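You operate a simulated robot arm through the tools that you are given. There is no shell and no other tool.

You are at the controls of a simulated two-armed robot. One attempt, no reset.

## Task
Clamp the glass cap with the blue top on the seal tester, draw below 300 mbar, then let air in.
Fine: close both clamp levers before the suction knob opens; turn it shut before the air button; leave the cap clamped.

Only the result counts: the job must be done as asked and must still hold three seconds after the hand-in. Knocking over, shifting, dropping, spilling or breaking anything else fails it. A push-on lid holds only when it is set on centred and level and pressed home; a screw cap is set on level and turned clockwise until tight.

## Robot
Two 7-joint arms with two-finger parallel grippers on one trunk that stands fixed in place. Base frame: the origin is at the foot of the trunk, x ahead of it, y to its left, z up; the work surface is at about z = 85. Units: cm, degrees, N and s.
The left shoulder is at [4.7, 18.2, 119.2], the right one opposite. With the tool pointing down near the work surface each hand reaches from about 22 to 72 cm from the base axis, measured 20 degrees to its own side. Payload 3.91 kg a hand.
The TCP of each hand is the grasp point between the finger pads, 3 cm short of the fingertips. In the tool frame z runs along the fingers and y along their closing line. The gripper opens to 11 cm. The fingers are 2 cm wide and 1 cm thick; the gripper's body (4.8 by 11.2 cm) begins 5.5 cm behind the TCP.
Orientation is told as [roll, pitch, yaw] about the base's x, y, z axes, in that order, counted from this pose: with the fingers straight down and closing along the base's y, the tool's x points along the base's -x, its y along +y and its z along -z.

## Interface
- The arms move only by the tool step_arm. It takes "left_moves", "right_moves" or both (then of equal length, played together; a hand with none holds still); each is a list of rows, each a list of 3 entries, a list of its own where there are three numbers: the turn, a rotation vector about the base's x, y, z in degrees, then the shift along the base's x, y, z in cm, then the opening, from 0 (shut) to 1 (fully open). In form: [[[wx, wy, wz], [tx, ty, tz], claw], ...]. A call has 1 to 20 rows; each row is the pose to reach, as a shift and turn from the pose commanded when the call began. A row lasts 0.2 s, in which the tool goes at most 5 cm and 8.6 degrees; a call with a longer step from one row to the next is refused whole, and so is a gripper value outside its range. Where a pose cannot be reached the arm comes as near as it can. A force on the tool above 40 N (or 10 N above the force at the start of the call, whichever is more), or a blocked arm, ends the call early, and 0.2 s more pass. The fingers move at their own pace (about 7.2 cm/s each) and stop on an object; they squeeze with about 42 N. The grip force told is the motor's: it shows also when the fingers shut on nothing. Time passes only in rows, and 0.2 s behind the last, so rows that repeat a pose let the fingers close. The reply holds the time, the measured pose of the TCP, the force on the tool along the base axes, the opening and the grip force, in the units named above and with some noise, with the torque about the TCP (base axes, N m) and any sound that the robot's microphone picked up.
- Cameras (640 x 400 px; columns grow to the right, rows downward): "scene" is now at [16.5, -4.36, 139.84]; the picture's right is [-0.49, -0.87, 0.00], its down [-0.42, 0.23, -0.88] and it looks along [0.77, -0.43, -0.48] (base axes); focal length 215 px, centre (320, 200). "left" rides on the left gripper at [7.2, -1.7, -10.3] in its tool frame; the picture's right is [0.23, 0.97, 0.00], its down [-0.76, 0.18, -0.62] and it looks along [-0.61, 0.14, 0.78] (tool axes); focal length 222 px, centre (320, 200). "right" rides on the right gripper at [7.2, 1.7, -10.3] in its tool frame; the picture's right is [-0.23, 0.97, 0.00], its down [-0.76, -0.18, -0.62] and it looks along [-0.61, -0.14, 0.78] (tool axes); focal length 222 px, centre (320, 200). There is no depth. A picture from a camera that has moved, and an enlarged one, comes with that camera's place and axes in the base frame and with its lens.
- snapshot(camera): a new picture of that camera. The clock stands still meanwhile.
- lift_body(by): slides the trunk up (or, below 0, down) by that many cm; the arms and the scene camera ride with it, the base frame stays. It gives what a move gives, with no picture.
- head_to(pan, tilt): turns the head with the scene camera to pan (to the left, within 80 degrees either way) and tilt (down, from -29 to 69), counted from straight ahead of the robot. It gives what a move gives.
- close_up(camera, box): a new picture of the part [left, top, right, bottom] of that camera's present view, enlarged. The clock stands still meanwhile.
- hand_in(): hands the job in; it is judged then, once.

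Places have to be worked out from the pictures, the camera data and where the tool is seen. Open the grippers and draw the arms clear of the work before you hand the job in, unless the task says otherwise.

The tools are called after ">>>" by a JSON object that holds its "op" and its "data". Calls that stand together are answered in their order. step_arm: Moves the arms, as the interface text tells. Its arguments: {"type":"object","properties":{"left_moves":{"type":"array"},"right_moves":{"type":"array"}},"required":[]} The other tools are called the same way: lift_body (by) slides the trunk up or down; head_to (pan, tilt) turns the head that bears the scene camera; snapshot (camera) takes a picture; close_up (camera, box) takes an enlarged picture of a part of a camera's view; hand_in () hands the job in.

At the start:

```text
clock: 0.0
left_tcp_pos: [36.59, -1.48, 127.39]
left_tool_rot: [0.0, 0.0, 0.1]
left_wrist_force: [-0.2, -0.8, -0.4]
left_moment: [0.0, 0.0, -0.04]
left_finger_gap: 10.96
left_grip_force: 0.1
right_tcp_pos: [26.52, -34.09, 130.22]
right_tool_rot: [0.0, 0.0, 0.0]
right_wrist_force: [-0.6, 0.1, -0.6]
right_moment: [0.0, 0.03, 0.01]
right_finger_gap: 10.99
right_grip_force: 0.1
trunk travel left (down, up): [-45.0, 6.4]
head pan, tilt: [-29.4, 28.6]
```

scene: 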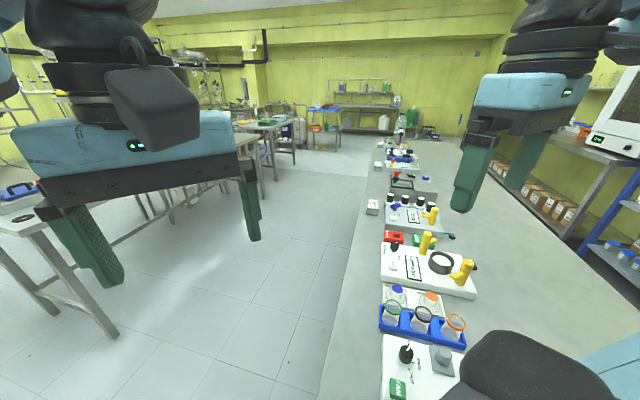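
right: 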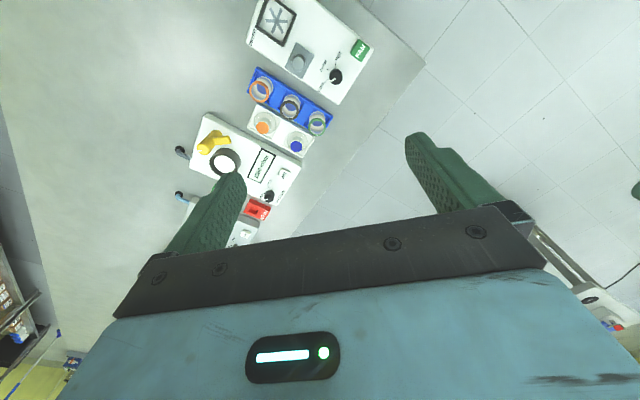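
left: 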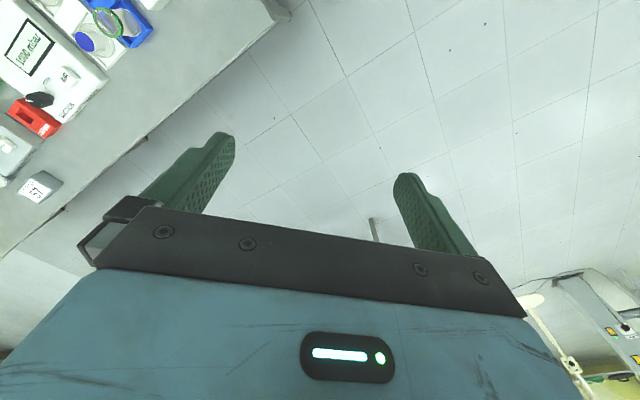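

The pictures show a bench running along the right side with a seal tester (two yellow levers, a black ring seat, a knob and a red part) and a rack of caps. I'll look closer before moving anything.

>>> {"op": "close_up", "data": {"camera": "scene", "box": [360, 210, 500, 300]}}

>>> {"op": "close_up", "data": {"camera": "scene", "box": [360, 270, 500, 400]}}

>>> {"op": "close_up", "data": {"camera": "right", "box": [170, 60, 350, 250]}}

>>> {"op": "close_up", "data": {"camera": "left", "box": [0, 0, 200, 220]}}

```text
4.44 times, centred on (430, 255) of scene
camera zoom: at [16.5, -4.36, 139.84], right [-0.49, -0.87, 0.0], down [-0.42, 0.23, -0.88], along [0.77, -0.43, -0.48], focal length 955 px, centre (-169, -44)
```

zoom: 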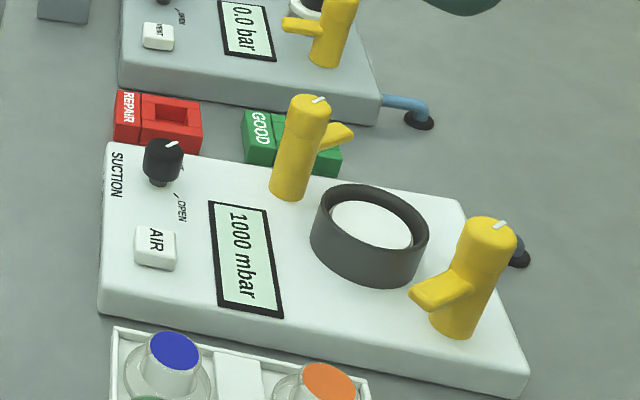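

```text
3.08 times, centred on (430, 335) of scene
camera zoom: at [16.5, -4.36, 139.84], right [-0.49, -0.87, 0.0], down [-0.42, 0.23, -0.88], along [0.77, -0.43, -0.48], focal length 661 px, centre (-18, -215)
```

zoom: 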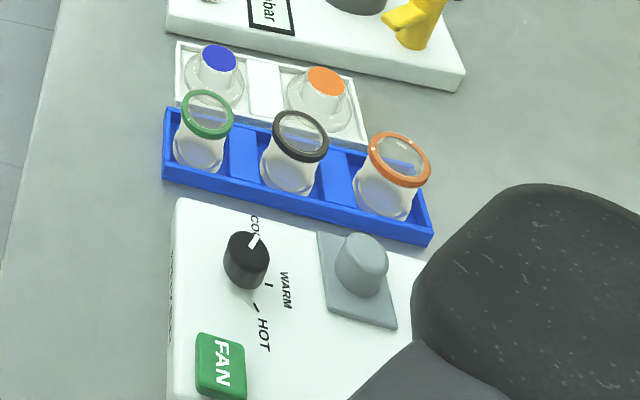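

```text
2.11 times, centred on (260, 155) of right
camera zoom: at [19.45, -32.37, 140.61], right [0.23, 0.97, 0.0], down [0.76, -0.18, 0.62], along [0.61, -0.14, -0.78], focal length 468 px, centre (446, 295)
```

zoom: 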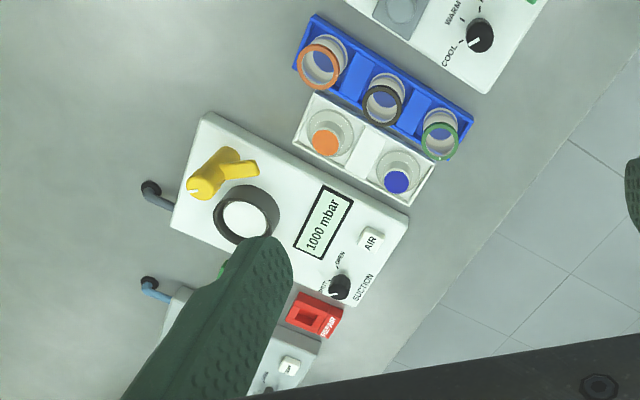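

```text
1.82 times, centred on (100, 110) of left
camera zoom: at [29.28, -3.1, 137.71], right [-0.23, 0.97, 0.0], down [0.76, 0.18, 0.62], along [0.61, 0.14, -0.78], focal length 404 px, centre (720, 364)
```

zoom: 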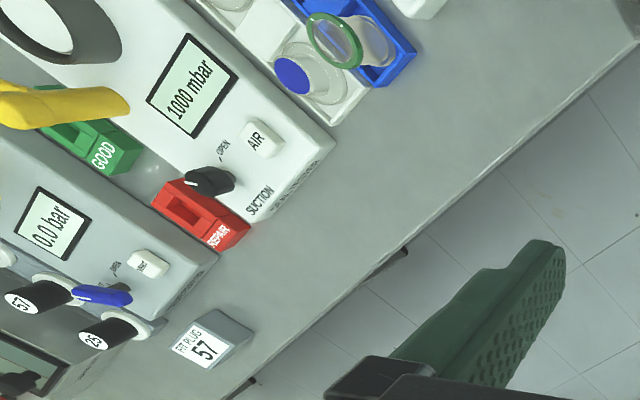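

The tester appears centred near [41, -62] with its seat ring about z 90. The blue cap sits in a white tray near [41.5, -43]. I'll turn the head toward the work for a better view.

>>> {"op": "head_to", "data": {"pan": -58, "tilt": 42}}

>>> {"op": "snapshot", "data": {"camera": "scene"}}

```text
clock: 0.9
left_tcp_pos: [36.49, -1.38, 127.46]
left_tool_rot: [0.0, 0.0, 0.2]
left_wrist_force: [-0.2, 0.2, -0.7]
left_moment: [-0.01, 0.01, -0.01]
left_finger_gap: 11.0
left_grip_force: 0.1
right_tcp_pos: [26.62, -34.05, 130.24]
right_tool_rot: [0.0, 0.0, 0.0]
right_wrist_force: [-0.3, -0.1, 0.2]
right_moment: [-0.01, -0.04, -0.02]
right_finger_gap: 11.0
right_grip_force: 0.1
trunk travel left (down, up): [-45.0, 6.4]
head pan, tilt: [-58.0, 42.0]
```

```text
taken
camera scene: at [13.02, -6.97, 137.79], right [-0.85, -0.53, 0.0], down [-0.36, 0.57, -0.74], along [0.39, -0.63, -0.67], focal length 215 px, centre (320, 200)
```

scene: 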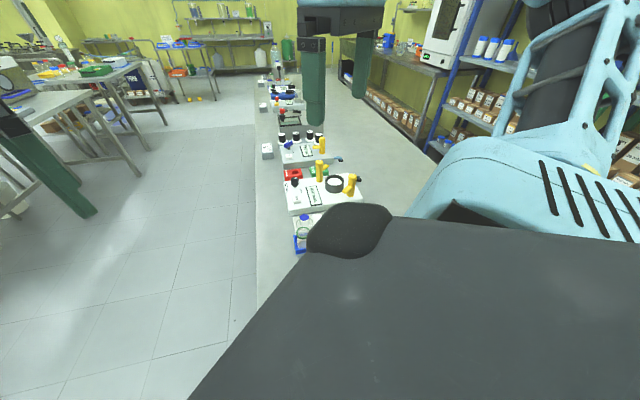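

The forearm blocks the head camera from here. I'll bring the right hand over the bench, turned -45° to match the tester's yaw, so its wrist camera can look at the tester and tray. I'll raise the head partway back too.

>>> {"op": "step_arm", "data": {"right_moves": [[[0, 0, -7.5], [1.1, -1.9, -2.5], 1], [[0, 0, -15], [2.2, -3.7, -5], 1], [[0, 0, -22.5], [3.3, -5.6, -7.5], 1], [[0, 0, -30], [4.4, -7.5, -10], 1], [[0, 0, -37.5], [5.5, -9.3, -12.5], 1], [[0, 0, -45], [6.7, -11.2, -15], 1]]}}

>>> {"op": "snapshot", "data": {"camera": "right"}}

>>> {"op": "snapshot", "data": {"camera": "scene"}}

```text
clock: 2.3
left_tcp_pos: [36.5, -1.56, 127.35]
left_tool_rot: [-0.1, 0.0, 0.0]
left_wrist_force: [0.6, -0.8, 0.1]
left_moment: [0.02, -0.01, 0.01]
left_finger_gap: 11.01
left_grip_force: 0.0
right_tcp_pos: [33.31, -45.3, 115.08]
right_tool_rot: [0.0, 0.0, -45.1]
right_wrist_force: [0.2, 0.5, -0.3]
right_moment: [0.01, 0.0, 0.02]
right_finger_gap: 10.99
right_grip_force: 0.0
trunk travel left (down, up): [-45.0, 6.4]
head pan, tilt: [-58.0, 42.0]
```

```text
taken
camera right: at [29.48, -39.08, 125.5], right [0.85, 0.53, 0.0], down [0.41, -0.66, 0.62], along [0.33, -0.53, -0.78], focal length 222 px, centre (320, 200)
```

right: 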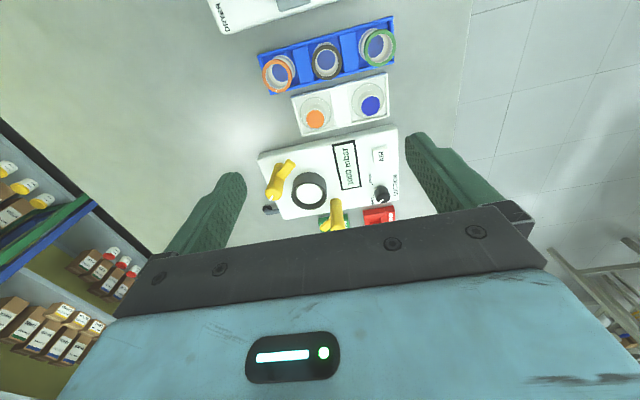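

```text
taken
camera scene: at [13.05, -7.06, 137.77], right [-0.85, -0.53, 0.0], down [-0.36, 0.57, -0.74], along [0.39, -0.63, -0.67], focal length 215 px, centre (320, 200)
```

scene: 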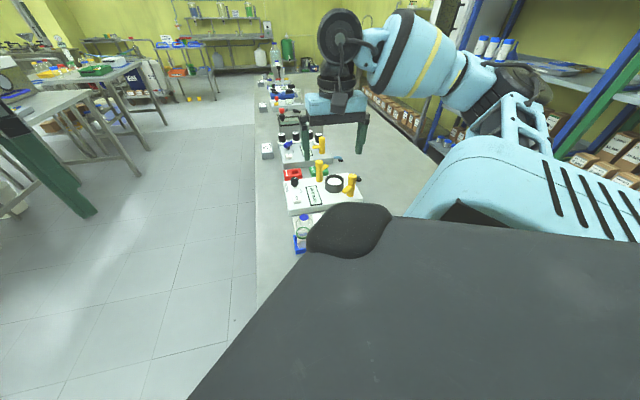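

The wrist view now shows everything. I'll enlarge the tester and the tray.

>>> {"op": "close_up", "data": {"camera": "right", "box": [240, 115, 420, 240]}}

>>> {"op": "close_up", "data": {"camera": "right", "box": [250, 10, 410, 140]}}

>>> {"op": "close_up", "data": {"camera": "scene", "box": [260, 120, 380, 220]}}

```text
3.20 times, centred on (330, 178) of right
camera zoom: at [29.48, -39.08, 125.5], right [0.85, 0.53, 0.0], down [0.41, -0.66, 0.62], along [0.33, -0.53, -0.78], focal length 711 px, centre (288, 272)
```

zoom: 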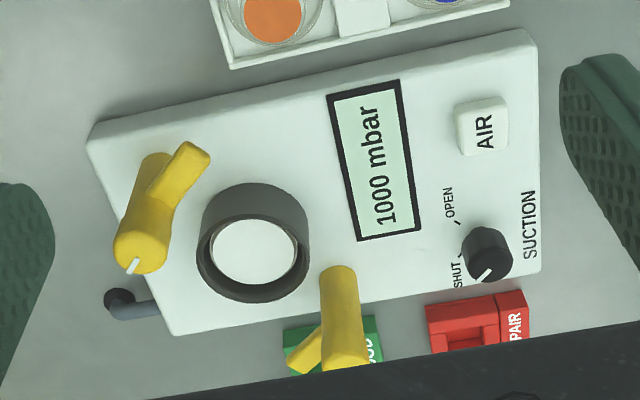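

```text
3.08 times, centred on (330, 75) of right
camera zoom: at [29.48, -39.08, 125.5], right [0.85, 0.53, 0.0], down [0.41, -0.66, 0.62], along [0.33, -0.53, -0.78], focal length 684 px, centre (289, 585)
```

zoom: 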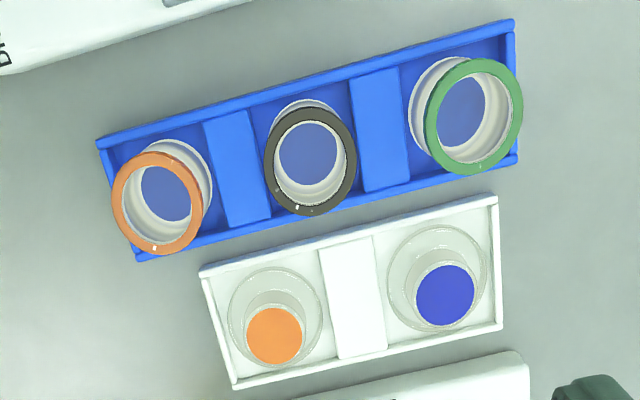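

```text
4.00 times, centred on (320, 170) of scene
camera zoom: at [13.05, -7.06, 137.77], right [-0.85, -0.53, 0.0], down [-0.36, 0.57, -0.74], along [0.39, -0.63, -0.67], focal length 860 px, centre (320, 320)
```

zoom: 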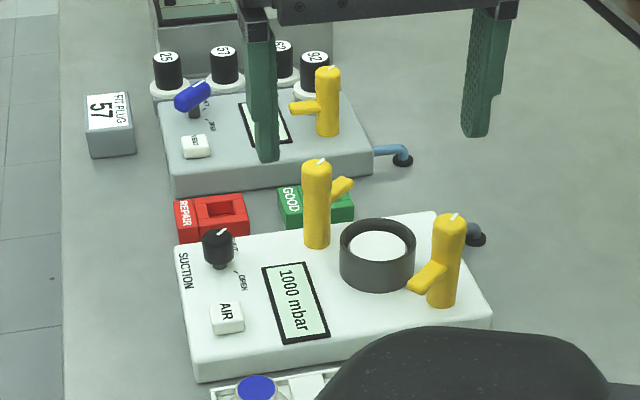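

I put the tester top at z≈88, rotated 45°, with the ring near [41.2, -62], lever tops near [34.3, -61, 97] and [46.8, -61, 98], and the blue cap near [41.7, -43.6, 89]. I'll move the camera closer to refine these.

>>> {"op": "step_arm", "data": {"right_moves": [[[0, 0, 0], [0.2, -1.9, -3], 1], [[0, 0, 0], [0.4, -3.8, -6], 1], [[0, 0, 0], [0.6, -5.6, -9], 1]]}}

>>> {"op": "snapshot", "data": {"camera": "right"}}

>>> {"op": "close_up", "data": {"camera": "right", "box": [220, 90, 400, 210]}}

```text
clock: 3.1
left_tcp_pos: [36.59, -1.49, 127.38]
left_tool_rot: [0.0, 0.0, 0.1]
left_wrist_force: [0.1, 0.2, 0.4]
left_moment: [0.01, 0.0, 0.02]
left_finger_gap: 11.01
left_grip_force: 0.1
right_tcp_pos: [34.02, -50.81, 106.17]
right_tool_rot: [0.0, 0.1, -45.0]
right_wrist_force: [1.2, 0.7, 0.2]
right_moment: [0.02, -0.01, 0.0]
right_finger_gap: 11.03
right_grip_force: 0.1
trunk travel left (down, up): [-45.0, 6.4]
head pan, tilt: [-58.0, 42.0]
```

```text
taken
camera right: at [30.18, -44.49, 116.42], right [0.85, 0.53, 0.0], down [0.41, -0.66, 0.62], along [0.33, -0.53, -0.78], focal length 222 px, centre (320, 200)
```

right: 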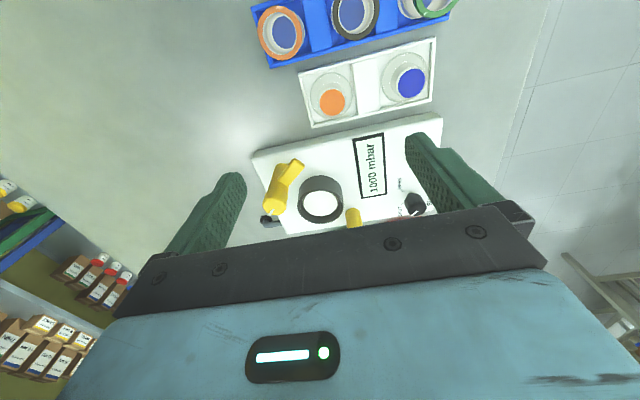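

```text
3.33 times, centred on (310, 150) of right
camera zoom: at [30.18, -44.49, 116.42], right [0.85, 0.53, 0.0], down [0.41, -0.66, 0.62], along [0.33, -0.53, -0.78], focal length 740 px, centre (353, 367)
```

zoom: 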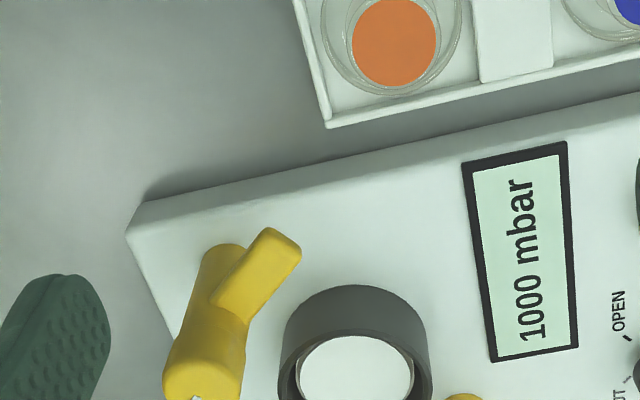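

I'm slightly too far forward and the gripper bar hides the far lever. I'll back the hand off toward the robot along the tester's short axis.

>>> {"op": "step_arm", "data": {"right_moves": [[[0, 0, 0], [-2.8, 2.8, 0], 1], [[0, 0, 0], [-5.6, 5.6, 0], 1], [[0, 0, 0], [-7.0, 7.0, 0], 1]]}}

>>> {"op": "snapshot", "data": {"camera": "right"}}

>>> {"op": "close_up", "data": {"camera": "right", "box": [230, 110, 420, 230]}}

```text
clock: 3.9
left_tcp_pos: [36.43, -1.42, 127.39]
left_tool_rot: [0.1, -0.1, 0.0]
left_wrist_force: [0.5, 0.0, 0.2]
left_moment: [0.01, -0.01, 0.02]
left_finger_gap: 11.01
left_grip_force: 0.0
right_tcp_pos: [26.7, -43.89, 106.16]
right_tool_rot: [-0.1, -0.1, -44.9]
right_wrist_force: [0.6, 0.9, 0.4]
right_moment: [0.01, 0.01, -0.02]
right_finger_gap: 11.01
right_grip_force: 0.0
trunk travel left (down, up): [-45.0, 6.4]
head pan, tilt: [-58.0, 42.0]
```

```text
taken
camera right: at [22.88, -37.45, 116.58], right [0.85, 0.53, 0.0], down [0.41, -0.66, 0.62], along [0.33, -0.53, -0.78], focal length 222 px, centre (320, 200)
```

right: 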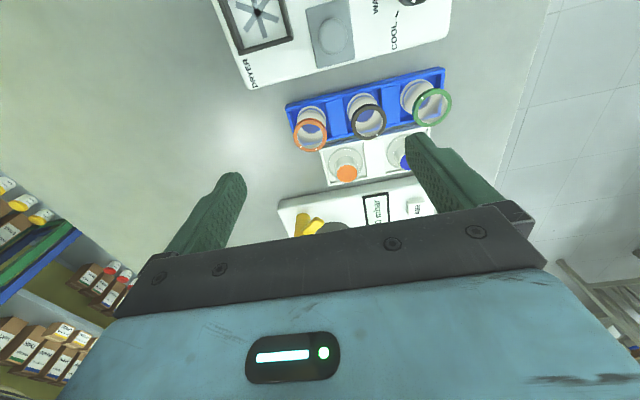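

```text
3.33 times, centred on (325, 170) of right
camera zoom: at [22.88, -37.45, 116.58], right [0.85, 0.53, 0.0], down [0.41, -0.66, 0.62], along [0.33, -0.53, -0.78], focal length 740 px, centre (303, 300)
```

zoom: 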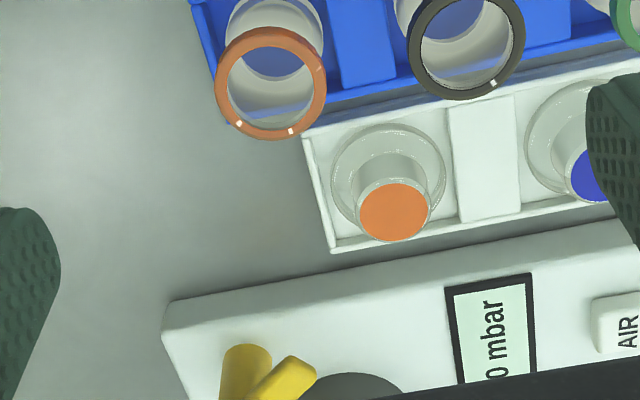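

That was the wrong way: forward objects appear lower in this view. It still fixed the caps, with tops at z≈88.7, the blue one at [41.8, -43.8] and about 3.2 cm across, and jar rims at z≈91.3. Now I'll move forward over the tester for the ring, levers and knob.

>>> {"op": "step_arm", "data": {"right_moves": [[[0, 0, 0], [3.3, -3.3, 0], 1], [[0, 0, 0], [6.6, -6.6, 0], 1], [[0, 0, 0], [9.4, -9.4, 0], 1], [[0, 0, 0], [11.5, -11.5, 0], 1]]}}

>>> {"op": "snapshot", "data": {"camera": "right"}}

>>> {"op": "close_up", "data": {"camera": "right", "box": [230, 50, 430, 220]}}

>>> {"op": "close_up", "data": {"camera": "scene", "box": [270, 140, 370, 220]}}

```text
clock: 4.9
left_tcp_pos: [36.61, -1.38, 127.39]
left_tool_rot: [0.0, -0.1, 0.0]
left_wrist_force: [-1.0, 0.3, -0.8]
left_moment: [-0.02, 0.01, 0.0]
left_finger_gap: 11.01
left_grip_force: 0.1
right_tcp_pos: [38.44, -55.35, 106.01]
right_tool_rot: [0.0, 0.0, -45.0]
right_wrist_force: [-0.1, 1.0, -0.7]
right_moment: [0.01, -0.02, 0.0]
right_finger_gap: 10.99
right_grip_force: 0.1
trunk travel left (down, up): [-45.0, 6.4]
head pan, tilt: [-58.0, 42.0]
```

```text
taken
camera right: at [34.59, -48.93, 116.47], right [0.85, 0.53, 0.0], down [0.41, -0.66, 0.62], along [0.33, -0.53, -0.78], focal length 222 px, centre (320, 200)
```

right: 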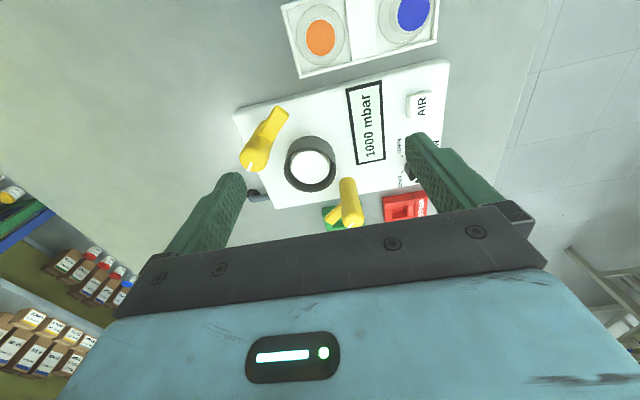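

```text
2.35 times, centred on (330, 135) of right
camera zoom: at [34.59, -48.93, 116.47], right [0.85, 0.53, 0.0], down [0.41, -0.66, 0.62], along [0.33, -0.53, -0.78], focal length 523 px, centre (296, 353)
```

zoom: 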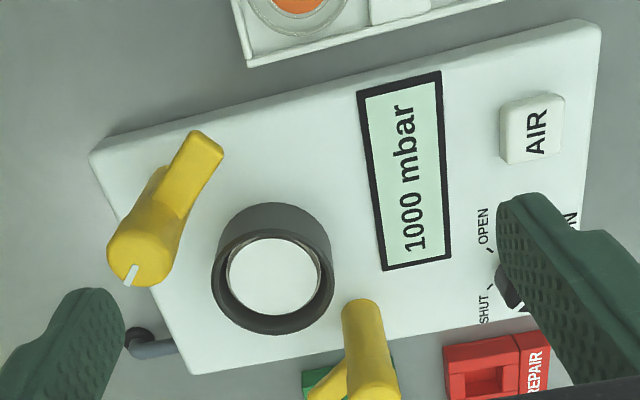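

```text
5.00 times, centred on (320, 180) of scene
camera zoom: at [13.04, -6.96, 137.78], right [-0.85, -0.53, 0.0], down [-0.35, 0.57, -0.74], along [0.39, -0.63, -0.67], focal length 1074 px, centre (320, 300)
```

zoom: 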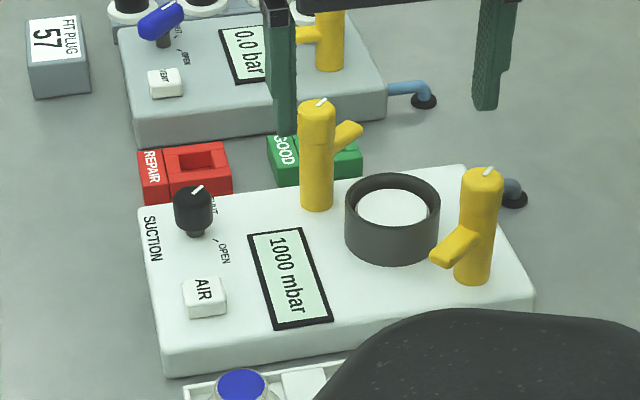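

Levers A [34.5, -61.3] and B [47, -61.8] have their arms pointing along +y and -y. Both need about 90° clockwise to swing over the ring near [41.3, -62.3]. I'll go above the blue cap with the gripper partly closed and check the alignment.

>>> {"op": "step_arm", "data": {"right_moves": [[[0, 0, 0], [1.1, 3.9, 0], 0.5], [[0, 0, 0], [2.2, 7.8, 0], 0.5], [[0, 0, 0], [3.4, 11.5, 0], 0.5], [[0, 0, 0], [3.4, 11.5, -3.5], 0.5], [[0, 0, 0], [3.4, 11.5, -6], 0.5]]}}

>>> {"op": "snapshot", "data": {"camera": "right"}}

>>> {"op": "close_up", "data": {"camera": "right", "box": [240, 70, 400, 190]}}

```text
clock: 6.1
left_tcp_pos: [36.56, -1.39, 127.41]
left_tool_rot: [0.0, 0.0, 0.2]
left_wrist_force: [0.9, -0.2, -0.7]
left_moment: [-0.02, 0.01, 0.03]
left_finger_gap: 11.01
left_grip_force: 0.1
right_tcp_pos: [41.72, -43.78, 100.09]
right_tool_rot: [-0.1, 0.0, -45.1]
right_wrist_force: [0.3, 0.7, 0.3]
right_moment: [0.0, 0.03, 0.01]
right_finger_gap: 5.51
right_grip_force: 0.0
trunk travel left (down, up): [-45.0, 6.4]
head pan, tilt: [-58.0, 42.0]
```

```text
taken
camera right: at [37.87, -37.47, 110.44], right [0.85, 0.53, 0.0], down [0.41, -0.66, 0.62], along [0.33, -0.53, -0.78], focal length 222 px, centre (320, 200)
```

right: 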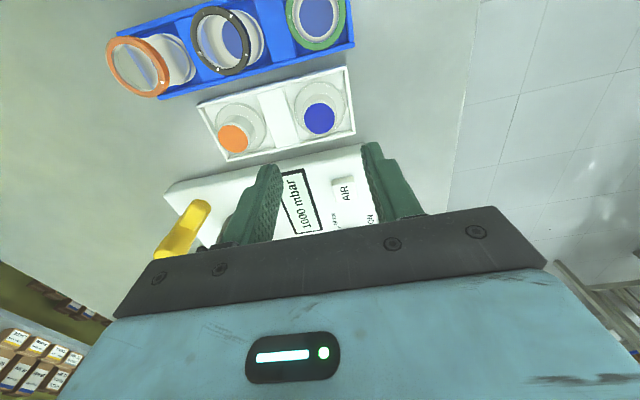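

```text
3.33 times, centred on (320, 130) of right
camera zoom: at [37.87, -37.47, 110.44], right [0.85, 0.53, 0.0], down [0.41, -0.66, 0.62], along [0.33, -0.53, -0.78], focal length 740 px, centre (320, 433)
```

zoom: 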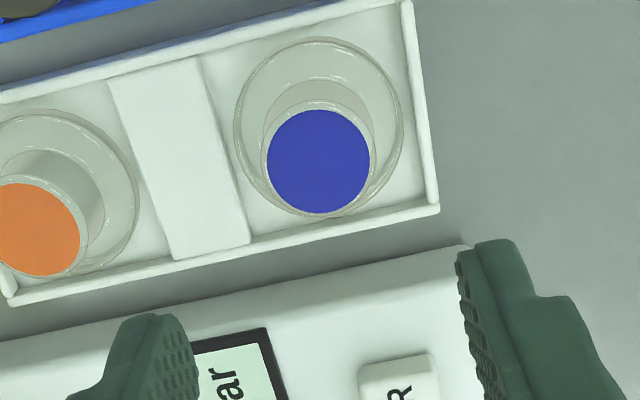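

The cap sits right under the TCP, with its top at z≈88.5, its flange at about 85.8 and a 3.2 cm stem. I'll lower so the fingertips stay just above the flange, at TCP z≈89.9.

>>> {"op": "step_arm", "data": {"right_moves": [[[0, 0, 0], [0, 0, -3], 0.42], [[0, 0, 0], [0, 0, -6], 0.42], [[0, 0, 0], [0, 0, -8.5], 0.42], [[0, 0, 0], [0, 0, -10.2], 0.42]]}}

>>> {"op": "snapshot", "data": {"camera": "right"}}

>>> {"op": "close_up", "data": {"camera": "right", "box": [240, 100, 400, 220]}}

>>> {"op": "snapshot", "data": {"camera": "scene"}}

```text
clock: 7.1
left_tcp_pos: [36.53, -1.43, 127.37]
left_tool_rot: [0.0, 0.0, 0.1]
left_wrist_force: [0.6, 0.5, -0.9]
left_moment: [0.03, -0.02, 0.0]
left_finger_gap: 10.98
left_grip_force: 0.1
right_tcp_pos: [41.74, -43.86, 89.78]
right_tool_rot: [0.0, 0.0, -45.0]
right_wrist_force: [-0.9, 0.0, 0.1]
right_moment: [0.02, -0.03, 0.0]
right_finger_gap: 4.61
right_grip_force: 0.1
trunk travel left (down, up): [-45.0, 6.4]
head pan, tilt: [-58.0, 42.0]
```

```text
taken
camera right: at [37.94, -37.57, 100.27], right [0.85, 0.53, 0.0], down [0.41, -0.66, 0.62], along [0.33, -0.53, -0.78], focal length 222 px, centre (320, 200)
```

right: 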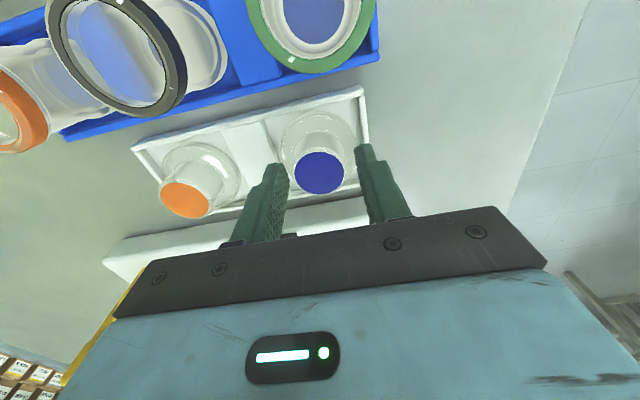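

```text
3.33 times, centred on (320, 160) of right
camera zoom: at [37.94, -37.57, 100.27], right [0.85, 0.53, 0.0], down [0.41, -0.66, 0.62], along [0.33, -0.53, -0.78], focal length 740 px, centre (320, 333)
```

zoom: 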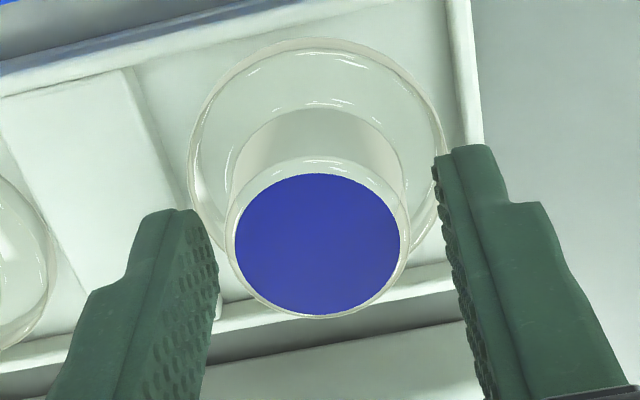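

```text
taken
camera scene: at [13.03, -6.97, 137.78], right [-0.85, -0.53, 0.0], down [-0.35, 0.57, -0.74], along [0.39, -0.63, -0.67], focal length 215 px, centre (320, 200)
```

scene: 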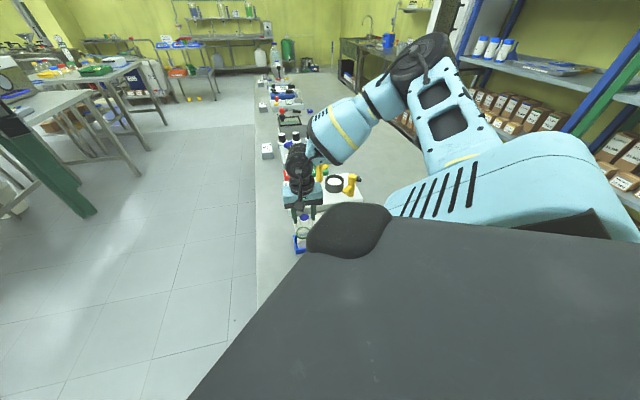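

The fingers straddle the stem and it is centred. I'll close the grip.

>>> {"op": "step_arm", "data": {"right_moves": [[[0, 0, 0], [0, 0, 0], 0.2], [[0, 0, 0], [0, 0, 0], 0], [[0, 0, 0], [0, 0, 0], 0]]}}

>>> {"op": "close_up", "data": {"camera": "right", "box": [240, 100, 400, 220]}}

```text
clock: 7.9
left_tcp_pos: [36.64, -1.39, 127.31]
left_tool_rot: [0.0, 0.1, 0.0]
left_wrist_force: [-0.8, -0.6, 0.4]
left_moment: [0.02, 0.0, 0.0]
left_finger_gap: 11.01
left_grip_force: 0.0
right_tcp_pos: [41.71, -44.01, 89.89]
right_tool_rot: [-0.1, -0.1, -45.0]
right_wrist_force: [0.2, -0.2, 0.8]
right_moment: [0.01, -0.05, 0.0]
right_finger_gap: 3.22
right_grip_force: 42.1
trunk travel left (down, up): [-45.0, 6.4]
head pan, tilt: [-58.0, 42.0]
```

```text
3.33 times, centred on (320, 160) of right
camera zoom: at [37.92, -37.57, 100.3], right [0.85, 0.53, 0.0], down [0.41, -0.66, 0.62], along [0.33, -0.53, -0.78], focal length 740 px, centre (320, 333)
```

zoom: 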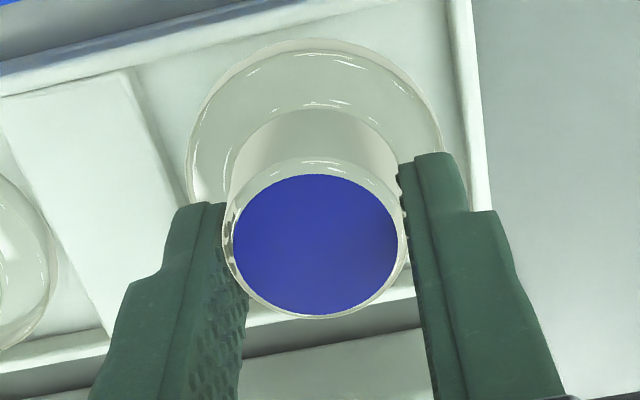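

The cap is held with a 3.22 cm gap and stays centred. I'll lift it straight up, then move to just behind the ring to measure the seat from close by.

>>> {"op": "step_arm", "data": {"right_moves": [[[0, 0, 0], [0, 0, 1.5], 0], [[0, 0, 0], [0, 0, 5], 0], [[0, 0, 0], [0, 0, 9.5], 0], [[0, 0, 0], [0, 0, 14], 0], [[0, 0, 0], [-2, -4, 14], 0], [[0, 0, 0], [-4, -8.2, 14], 0], [[0, 0, 0], [-6.2, -12.5, 14], 0]]}}

>>> {"op": "snapshot", "data": {"camera": "right"}}

>>> {"op": "close_up", "data": {"camera": "right", "box": [220, 80, 400, 220]}}

```text
clock: 9.5
left_tcp_pos: [36.4, -1.45, 127.58]
left_tool_rot: [0.0, 0.0, 0.0]
left_wrist_force: [0.3, -0.1, 0.5]
left_moment: [-0.01, -0.03, 0.0]
left_finger_gap: 11.0
left_grip_force: 0.0
right_tcp_pos: [35.56, -56.25, 104.1]
right_tool_rot: [0.0, 0.0, -44.9]
right_wrist_force: [0.6, 0.4, -0.4]
right_moment: [-0.02, -0.02, 0.02]
right_finger_gap: 0.03
right_grip_force: 37.7
trunk travel left (down, up): [-45.0, 6.4]
head pan, tilt: [-58.0, 42.0]
```

```text
taken
camera right: at [31.7, -49.92, 114.49], right [0.85, 0.53, 0.0], down [0.41, -0.66, 0.62], along [0.33, -0.53, -0.78], focal length 222 px, centre (320, 200)
```

right: 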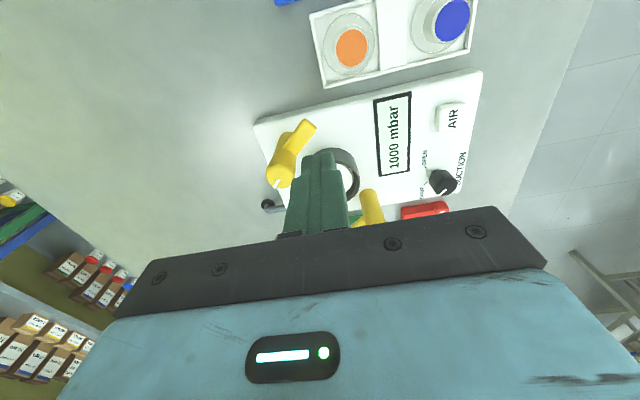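

```text
2.86 times, centred on (310, 150) of right
camera zoom: at [31.7, -49.92, 114.49], right [0.85, 0.53, 0.0], down [0.41, -0.66, 0.62], along [0.33, -0.53, -0.78], focal length 635 px, centre (349, 343)
```

zoom: 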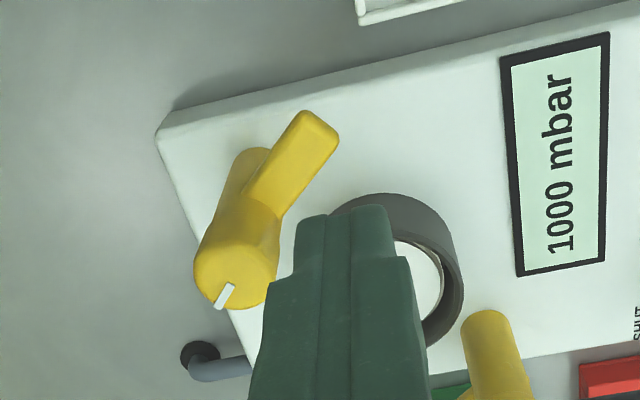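

The gap reads 0.03 and the cap is back in the tray, so it slipped out of the fingers. I'll check that it is still intact and where it sits.

>>> {"op": "close_up", "data": {"camera": "right", "box": [300, 0, 490, 110]}}

>>> {"op": "close_up", "data": {"camera": "scene", "box": [270, 190, 370, 270]}}

```text
3.37 times, centred on (395, 55) of right
camera zoom: at [31.7, -49.92, 114.49], right [0.85, 0.53, 0.0], down [0.41, -0.66, 0.62], along [0.33, -0.53, -0.78], focal length 748 px, centre (67, 688)
```

zoom: 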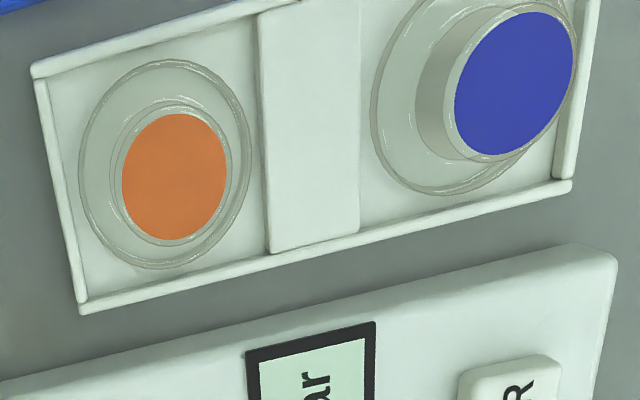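

```text
5.00 times, centred on (320, 230) of scene
camera zoom: at [12.92, -6.96, 137.8], right [-0.85, -0.53, 0.0], down [-0.35, 0.57, -0.74], along [0.39, -0.63, -0.67], focal length 1074 px, centre (320, 50)
```

zoom: 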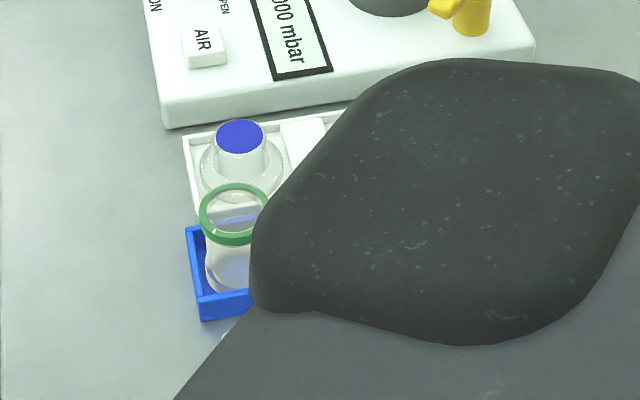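

The cap is upright in its tray and looks undisturbed, so the fingers slid off during the quick lift. I'll go back above it with the gripper open and check its position. Then I'll take a deeper grip and lift slowly.

>>> {"op": "step_arm", "data": {"right_moves": [[[0, 0, 0], [2, 4, 0], 0.42], [[0, 0, 0], [4, 8.2, 0], 0.42], [[0, 0, 0], [6.2, 12.5, 0], 0.42], [[0, 0, 0], [6.2, 12.5, -4], 0.42], [[0, 0, 0], [6.2, 12.5, -8], 0.42]]}}

>>> {"op": "close_up", "data": {"camera": "right", "box": [240, 80, 400, 200]}}

```text
clock: 10.7
left_tcp_pos: [36.72, -1.35, 127.37]
left_tool_rot: [0.0, 0.1, 0.1]
left_wrist_force: [-0.1, 0.4, -0.9]
left_moment: [0.0, 0.01, 0.0]
left_finger_gap: 10.99
left_grip_force: 0.1
right_tcp_pos: [41.88, -43.88, 95.97]
right_tool_rot: [0.1, 0.0, -45.0]
right_wrist_force: [0.1, 0.6, 0.2]
right_moment: [-0.02, 0.01, -0.02]
right_finger_gap: 4.64
right_grip_force: 0.1
trunk travel left (down, up): [-45.0, 6.4]
head pan, tilt: [-58.0, 42.0]
```

```text
3.33 times, centred on (320, 140) of right
camera zoom: at [38.08, -37.58, 106.39], right [0.85, 0.53, 0.0], down [0.41, -0.66, 0.62], along [0.33, -0.53, -0.78], focal length 740 px, centre (320, 400)
```

zoom: 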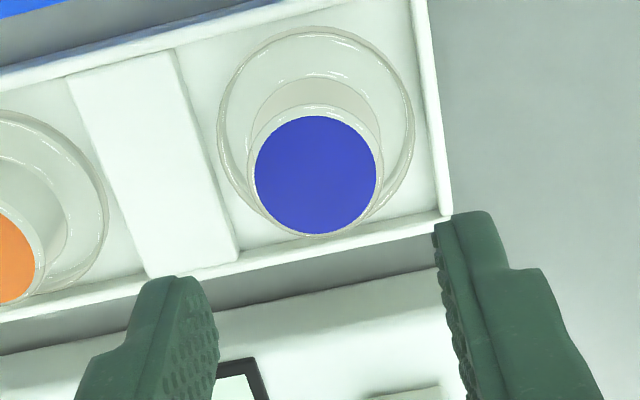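

The cap is within about 0.15 cm of the TCP axis. I'll narrow the opening to clear the tray wall and descend to TCP z≈89.2. Then I'll close and lift only a few millimetres, slowly.

>>> {"op": "step_arm", "data": {"right_moves": [[[0, 0, 0], [-0.14, 0.03, -2.5], 0.36], [[0, 0, 0], [-0.14, 0.03, -5], 0.36], [[0, 0, 0], [-0.14, 0.03, -6.2], 0.36], [[0, 0, 0], [-0.14, 0.03, -6.7], 0.36]]}}

>>> {"op": "close_up", "data": {"camera": "right", "box": [240, 100, 400, 220]}}

```text
clock: 11.7
left_tcp_pos: [36.46, -1.39, 127.5]
left_tool_rot: [0.0, 0.0, 0.0]
left_wrist_force: [0.0, 0.3, 0.2]
left_moment: [0.02, 0.01, 0.03]
left_finger_gap: 10.99
left_grip_force: 0.0
right_tcp_pos: [41.69, -43.81, 89.5]
right_tool_rot: [0.2, -0.2, -44.9]
right_wrist_force: [-0.9, -1.2, 8.7]
right_moment: [-0.04, 0.07, 0.01]
right_finger_gap: 3.98
right_grip_force: 0.0
trunk travel left (down, up): [-45.0, 6.4]
head pan, tilt: [-58.0, 42.0]
```

```text
3.33 times, centred on (320, 160) of right
camera zoom: at [37.78, -37.57, 99.86], right [0.85, 0.53, 0.0], down [0.41, -0.66, 0.63], along [0.33, -0.53, -0.78], focal length 740 px, centre (320, 333)
```

zoom: 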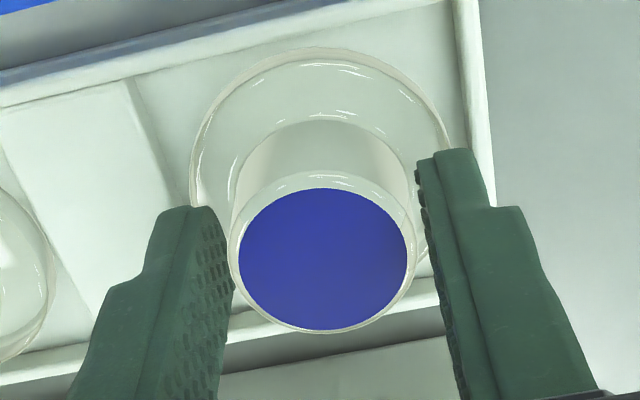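

The wrist feels 8.7 N upward, so the fingertips are resting on the flange at z≈86.45. I'll ease up 0.4 cm, close, and creep upward to test the hold.

>>> {"op": "step_arm", "data": {"right_moves": [[[0, 0, 0], [0, 0, 0.4], 0.36], [[0, 0, 0], [0, 0, 0.4], 0], [[0, 0, 0], [0, 0, 0.4], 0], [[0, 0, 0], [0, 0, 0.4], 0], [[0, 0, 0], [0, 0, 0.6], 0], [[0, 0, 0], [0, 0, 0.8], 0], [[0, 0, 0], [0, 0, 1.0], 0]]}}

>>> {"op": "close_up", "data": {"camera": "right", "box": [240, 100, 400, 220]}}

```text
clock: 13.3
left_tcp_pos: [36.49, -1.39, 127.5]
left_tool_rot: [0.0, 0.1, -0.1]
left_wrist_force: [0.1, -0.1, -0.1]
left_moment: [0.01, -0.03, 0.0]
left_finger_gap: 11.01
left_grip_force: 0.0
right_tcp_pos: [41.67, -43.84, 90.3]
right_tool_rot: [0.0, 0.0, -45.0]
right_wrist_force: [-1.0, 0.1, 0.2]
right_moment: [-0.01, 0.05, 0.06]
right_finger_gap: 3.22
right_grip_force: 42.2
trunk travel left (down, up): [-45.0, 6.4]
head pan, tilt: [-58.0, 42.0]
```

```text
3.33 times, centred on (320, 160) of right
camera zoom: at [37.85, -37.52, 100.67], right [0.85, 0.53, 0.0], down [0.41, -0.66, 0.62], along [0.33, -0.53, -0.78], focal length 740 px, centre (320, 333)
```

zoom: 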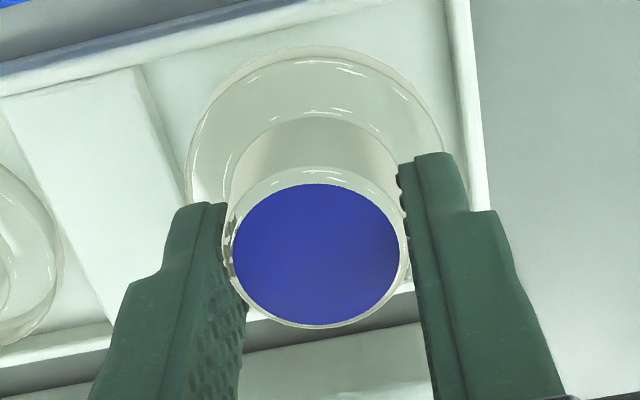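

The cap rose about 0.7 cm with the hand, so it is holding. I'll keep lifting gently.

>>> {"op": "step_arm", "data": {"right_moves": [[[0, 0, 0], [0, 0, 0.2], 0], [[0, 0, 0], [0, 0, 0.5], 0], [[0, 0, 0], [0, 0, 0.9], 0], [[0, 0, 0], [0, 0, 1.4], 0], [[0, 0, 0], [0, 0, 1.9], 0], [[0, 0, 0], [0, 0, 2.4], 0], [[0, 0, 0], [0, 0, 2.9], 0], [[0, 0, 0], [0, 0, 3.4], 0], [[0, 0, 0], [0, 0, 3.9], 0], [[0, 0, 0], [0, 0, 4.4], 0], [[0, 0, 0], [0, 0, 4.9], 0], [[0, 0, 0], [0, 0, 5.4], 0], [[0, 0, 0], [0, 0, 5.9], 0], [[0, 0, 0], [0, 0, 6.4], 0], [[0, 0, 0], [0, 0, 6.9], 0], [[0, 0, 0], [0, 0, 7.4], 0], [[0, 0, 0], [0, 0, 7.7], 0]]}}

>>> {"op": "snapshot", "data": {"camera": "right"}}

>>> {"op": "close_up", "data": {"camera": "right", "box": [240, 100, 400, 220]}}

>>> {"op": "close_up", "data": {"camera": "scene", "box": [270, 150, 370, 230]}}

```text
clock: 16.9
left_tcp_pos: [36.55, -1.46, 127.44]
left_tool_rot: [0.1, 0.0, 0.0]
left_wrist_force: [1.1, 0.0, -0.9]
left_moment: [-0.01, -0.04, 0.01]
left_finger_gap: 11.01
left_grip_force: 0.1
right_tcp_pos: [41.67, -43.88, 98.03]
right_tool_rot: [0.0, -0.1, -44.9]
right_wrist_force: [0.3, -0.6, -0.6]
right_moment: [0.0, -0.02, 0.0]
right_finger_gap: 3.24
right_grip_force: 41.7
trunk travel left (down, up): [-45.0, 6.4]
head pan, tilt: [-58.0, 42.0]
```

```text
taken
camera right: at [37.86, -37.53, 108.43], right [0.85, 0.53, 0.0], down [0.41, -0.66, 0.62], along [0.33, -0.53, -0.78], focal length 222 px, centre (320, 200)
```

right: 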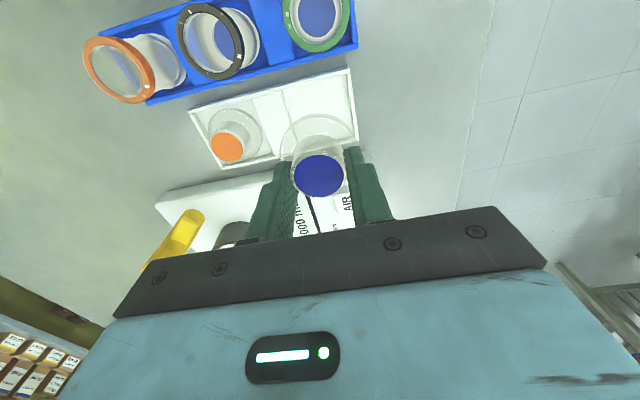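

```text
3.33 times, centred on (320, 160) of right
camera zoom: at [37.86, -37.53, 108.43], right [0.85, 0.53, 0.0], down [0.41, -0.66, 0.62], along [0.33, -0.53, -0.78], focal length 740 px, centre (320, 333)
```

zoom: 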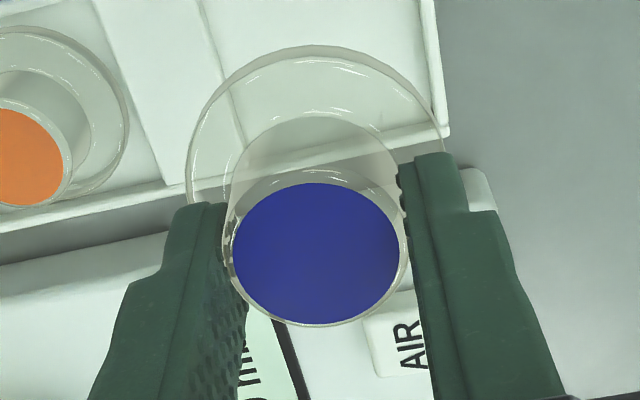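

```text
5.00 times, centred on (320, 190) of scene
camera zoom: at [13.01, -6.98, 137.78], right [-0.85, -0.53, 0.0], down [-0.35, 0.57, -0.74], along [0.39, -0.63, -0.67], focal length 1074 px, centre (320, 250)
```

zoom: 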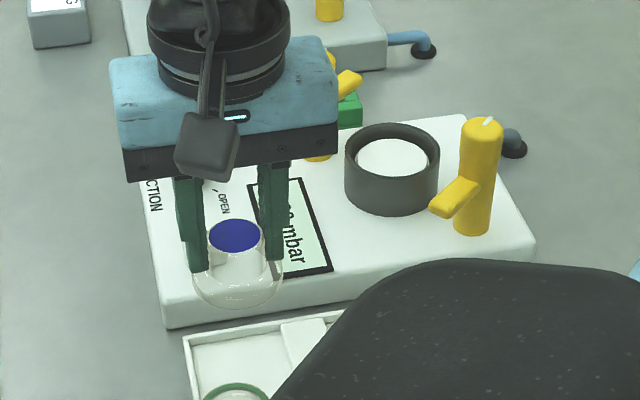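

The cap is hanging level in the fingers, with its top 1.2 cm below the TCP. Combining all views puts the ring centre near [41.25, -62.3] with its rim at z≈91.2. I'll carry the cap there slowly at TCP z 98, which passes between the levers.

>>> {"op": "step_arm", "data": {"right_moves": [[[0, 0, 0], [0, -0.3, 0], 0], [[0, 0, 0], [0, -0.8, 0], 0], [[0, 0, 0], [-0.05, -1.6, 0], 0], [[0, 0, 0], [-0.1, -2.6, 0], 0], [[0, 0, 0], [-0.1, -3.7, 0], 0], [[0, 0, 0], [-0.1, -4.8, 0], 0], [[0, 0, 0], [-0.15, -5.9, 0], 0], [[0, 0, 0], [-0.15, -7.0, 0], 0], [[0, 0, 0], [-0.2, -8.1, 0], 0], [[0, 0, 0], [-0.2, -9.2, 0], 0], [[0, 0, 0], [-0.2, -10.3, 0], 0], [[0, 0, 0], [-0.25, -11.4, 0], 0], [[0, 0, 0], [-0.25, -12.5, 0], 0], [[0, 0, 0], [-0.3, -13.6, 0], 0], [[0, 0, 0], [-0.3, -14.7, 0], 0], [[0, 0, 0], [-0.35, -15.8, 0], 0], [[0, 0, 0], [-0.35, -16.8, 0], 0], [[0, 0, 0], [-0.4, -17.6, 0], 0], [[0, 0, 0], [-0.4, -18.2, 0], 0], [[0, 0, 0], [-0.4, -18.45, 0], 0]]}}

>>> {"op": "snapshot", "data": {"camera": "right"}}

>>> {"op": "close_up", "data": {"camera": "right", "box": [240, 90, 400, 210]}}

>>> {"op": "close_up", "data": {"camera": "scene", "box": [290, 150, 380, 220]}}

```text
clock: 21.1
left_tcp_pos: [36.57, -1.47, 127.46]
left_tool_rot: [0.0, 0.0, -0.1]
left_wrist_force: [0.0, -0.1, 0.7]
left_moment: [0.02, 0.01, 0.0]
left_finger_gap: 10.98
left_grip_force: 0.0
right_tcp_pos: [41.25, -62.42, 98.02]
right_tool_rot: [0.0, 0.0, -44.9]
right_wrist_force: [0.0, 0.1, -0.6]
right_moment: [-0.03, 0.02, 0.03]
right_finger_gap: 3.27
right_grip_force: 41.4
trunk travel left (down, up): [-45.0, 6.4]
head pan, tilt: [-58.0, 42.0]
```

```text
taken
camera right: at [37.45, -56.03, 108.4], right [0.85, 0.53, 0.0], down [0.41, -0.66, 0.62], along [0.33, -0.53, -0.78], focal length 222 px, centre (320, 200)
```

right: 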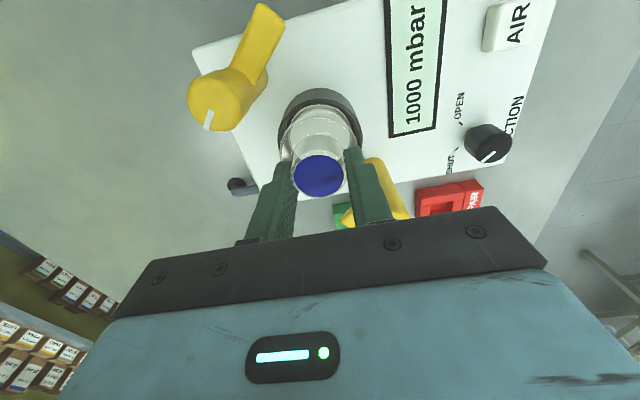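

```text
3.33 times, centred on (320, 150) of right
camera zoom: at [37.45, -56.03, 108.4], right [0.85, 0.53, 0.0], down [0.41, -0.66, 0.62], along [0.33, -0.53, -0.78], focal length 740 px, centre (320, 367)
```

zoom: 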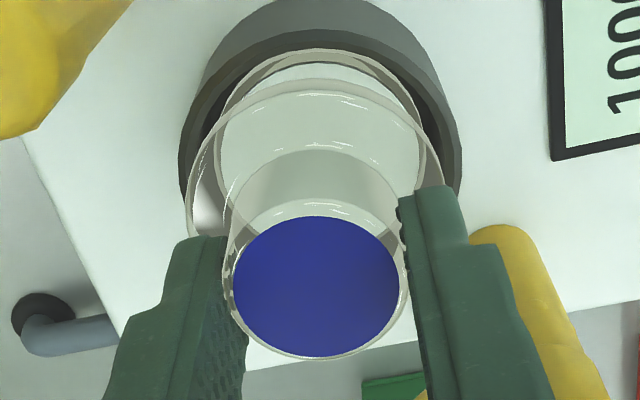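

```text
5.71 times, centred on (335, 185) of scene
camera zoom: at [13.01, -6.98, 137.78], right [-0.85, -0.53, 0.0], down [-0.35, 0.57, -0.74], along [0.39, -0.63, -0.67], focal length 1228 px, centre (234, 286)
```

zoom: 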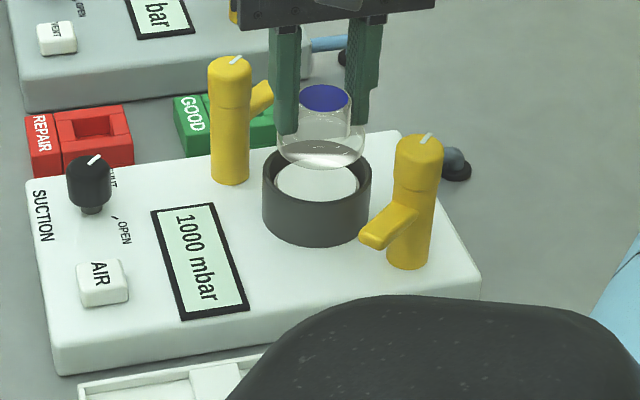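

The cap hangs directly over the ring. I'll enlarge both views to measure the remaining offset before lowering.

>>> {"op": "close_up", "data": {"camera": "right", "box": [275, 85, 365, 155]}}

>>> {"op": "close_up", "data": {"camera": "scene", "box": [325, 155, 365, 200]}}

```text
5.71 times, centred on (320, 120) of right
camera zoom: at [37.45, -56.03, 108.4], right [0.85, 0.53, 0.0], down [0.41, -0.66, 0.62], along [0.33, -0.53, -0.78], focal length 1269 px, centre (320, 657)
```

zoom: 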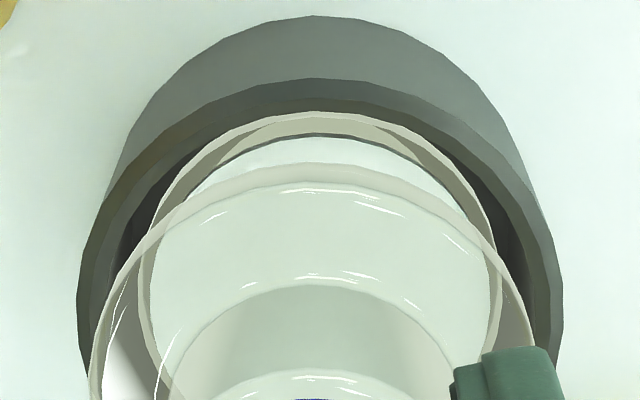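

```text
8.89 times, centred on (345, 178) of scene
camera zoom: at [13.01, -6.98, 137.78], right [-0.85, -0.53, 0.0], down [-0.35, 0.57, -0.74], along [0.39, -0.63, -0.67], focal length 1910 px, centre (98, 400)
```

zoom: 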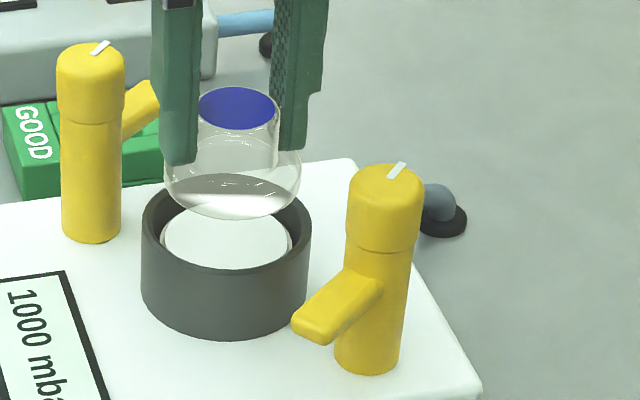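

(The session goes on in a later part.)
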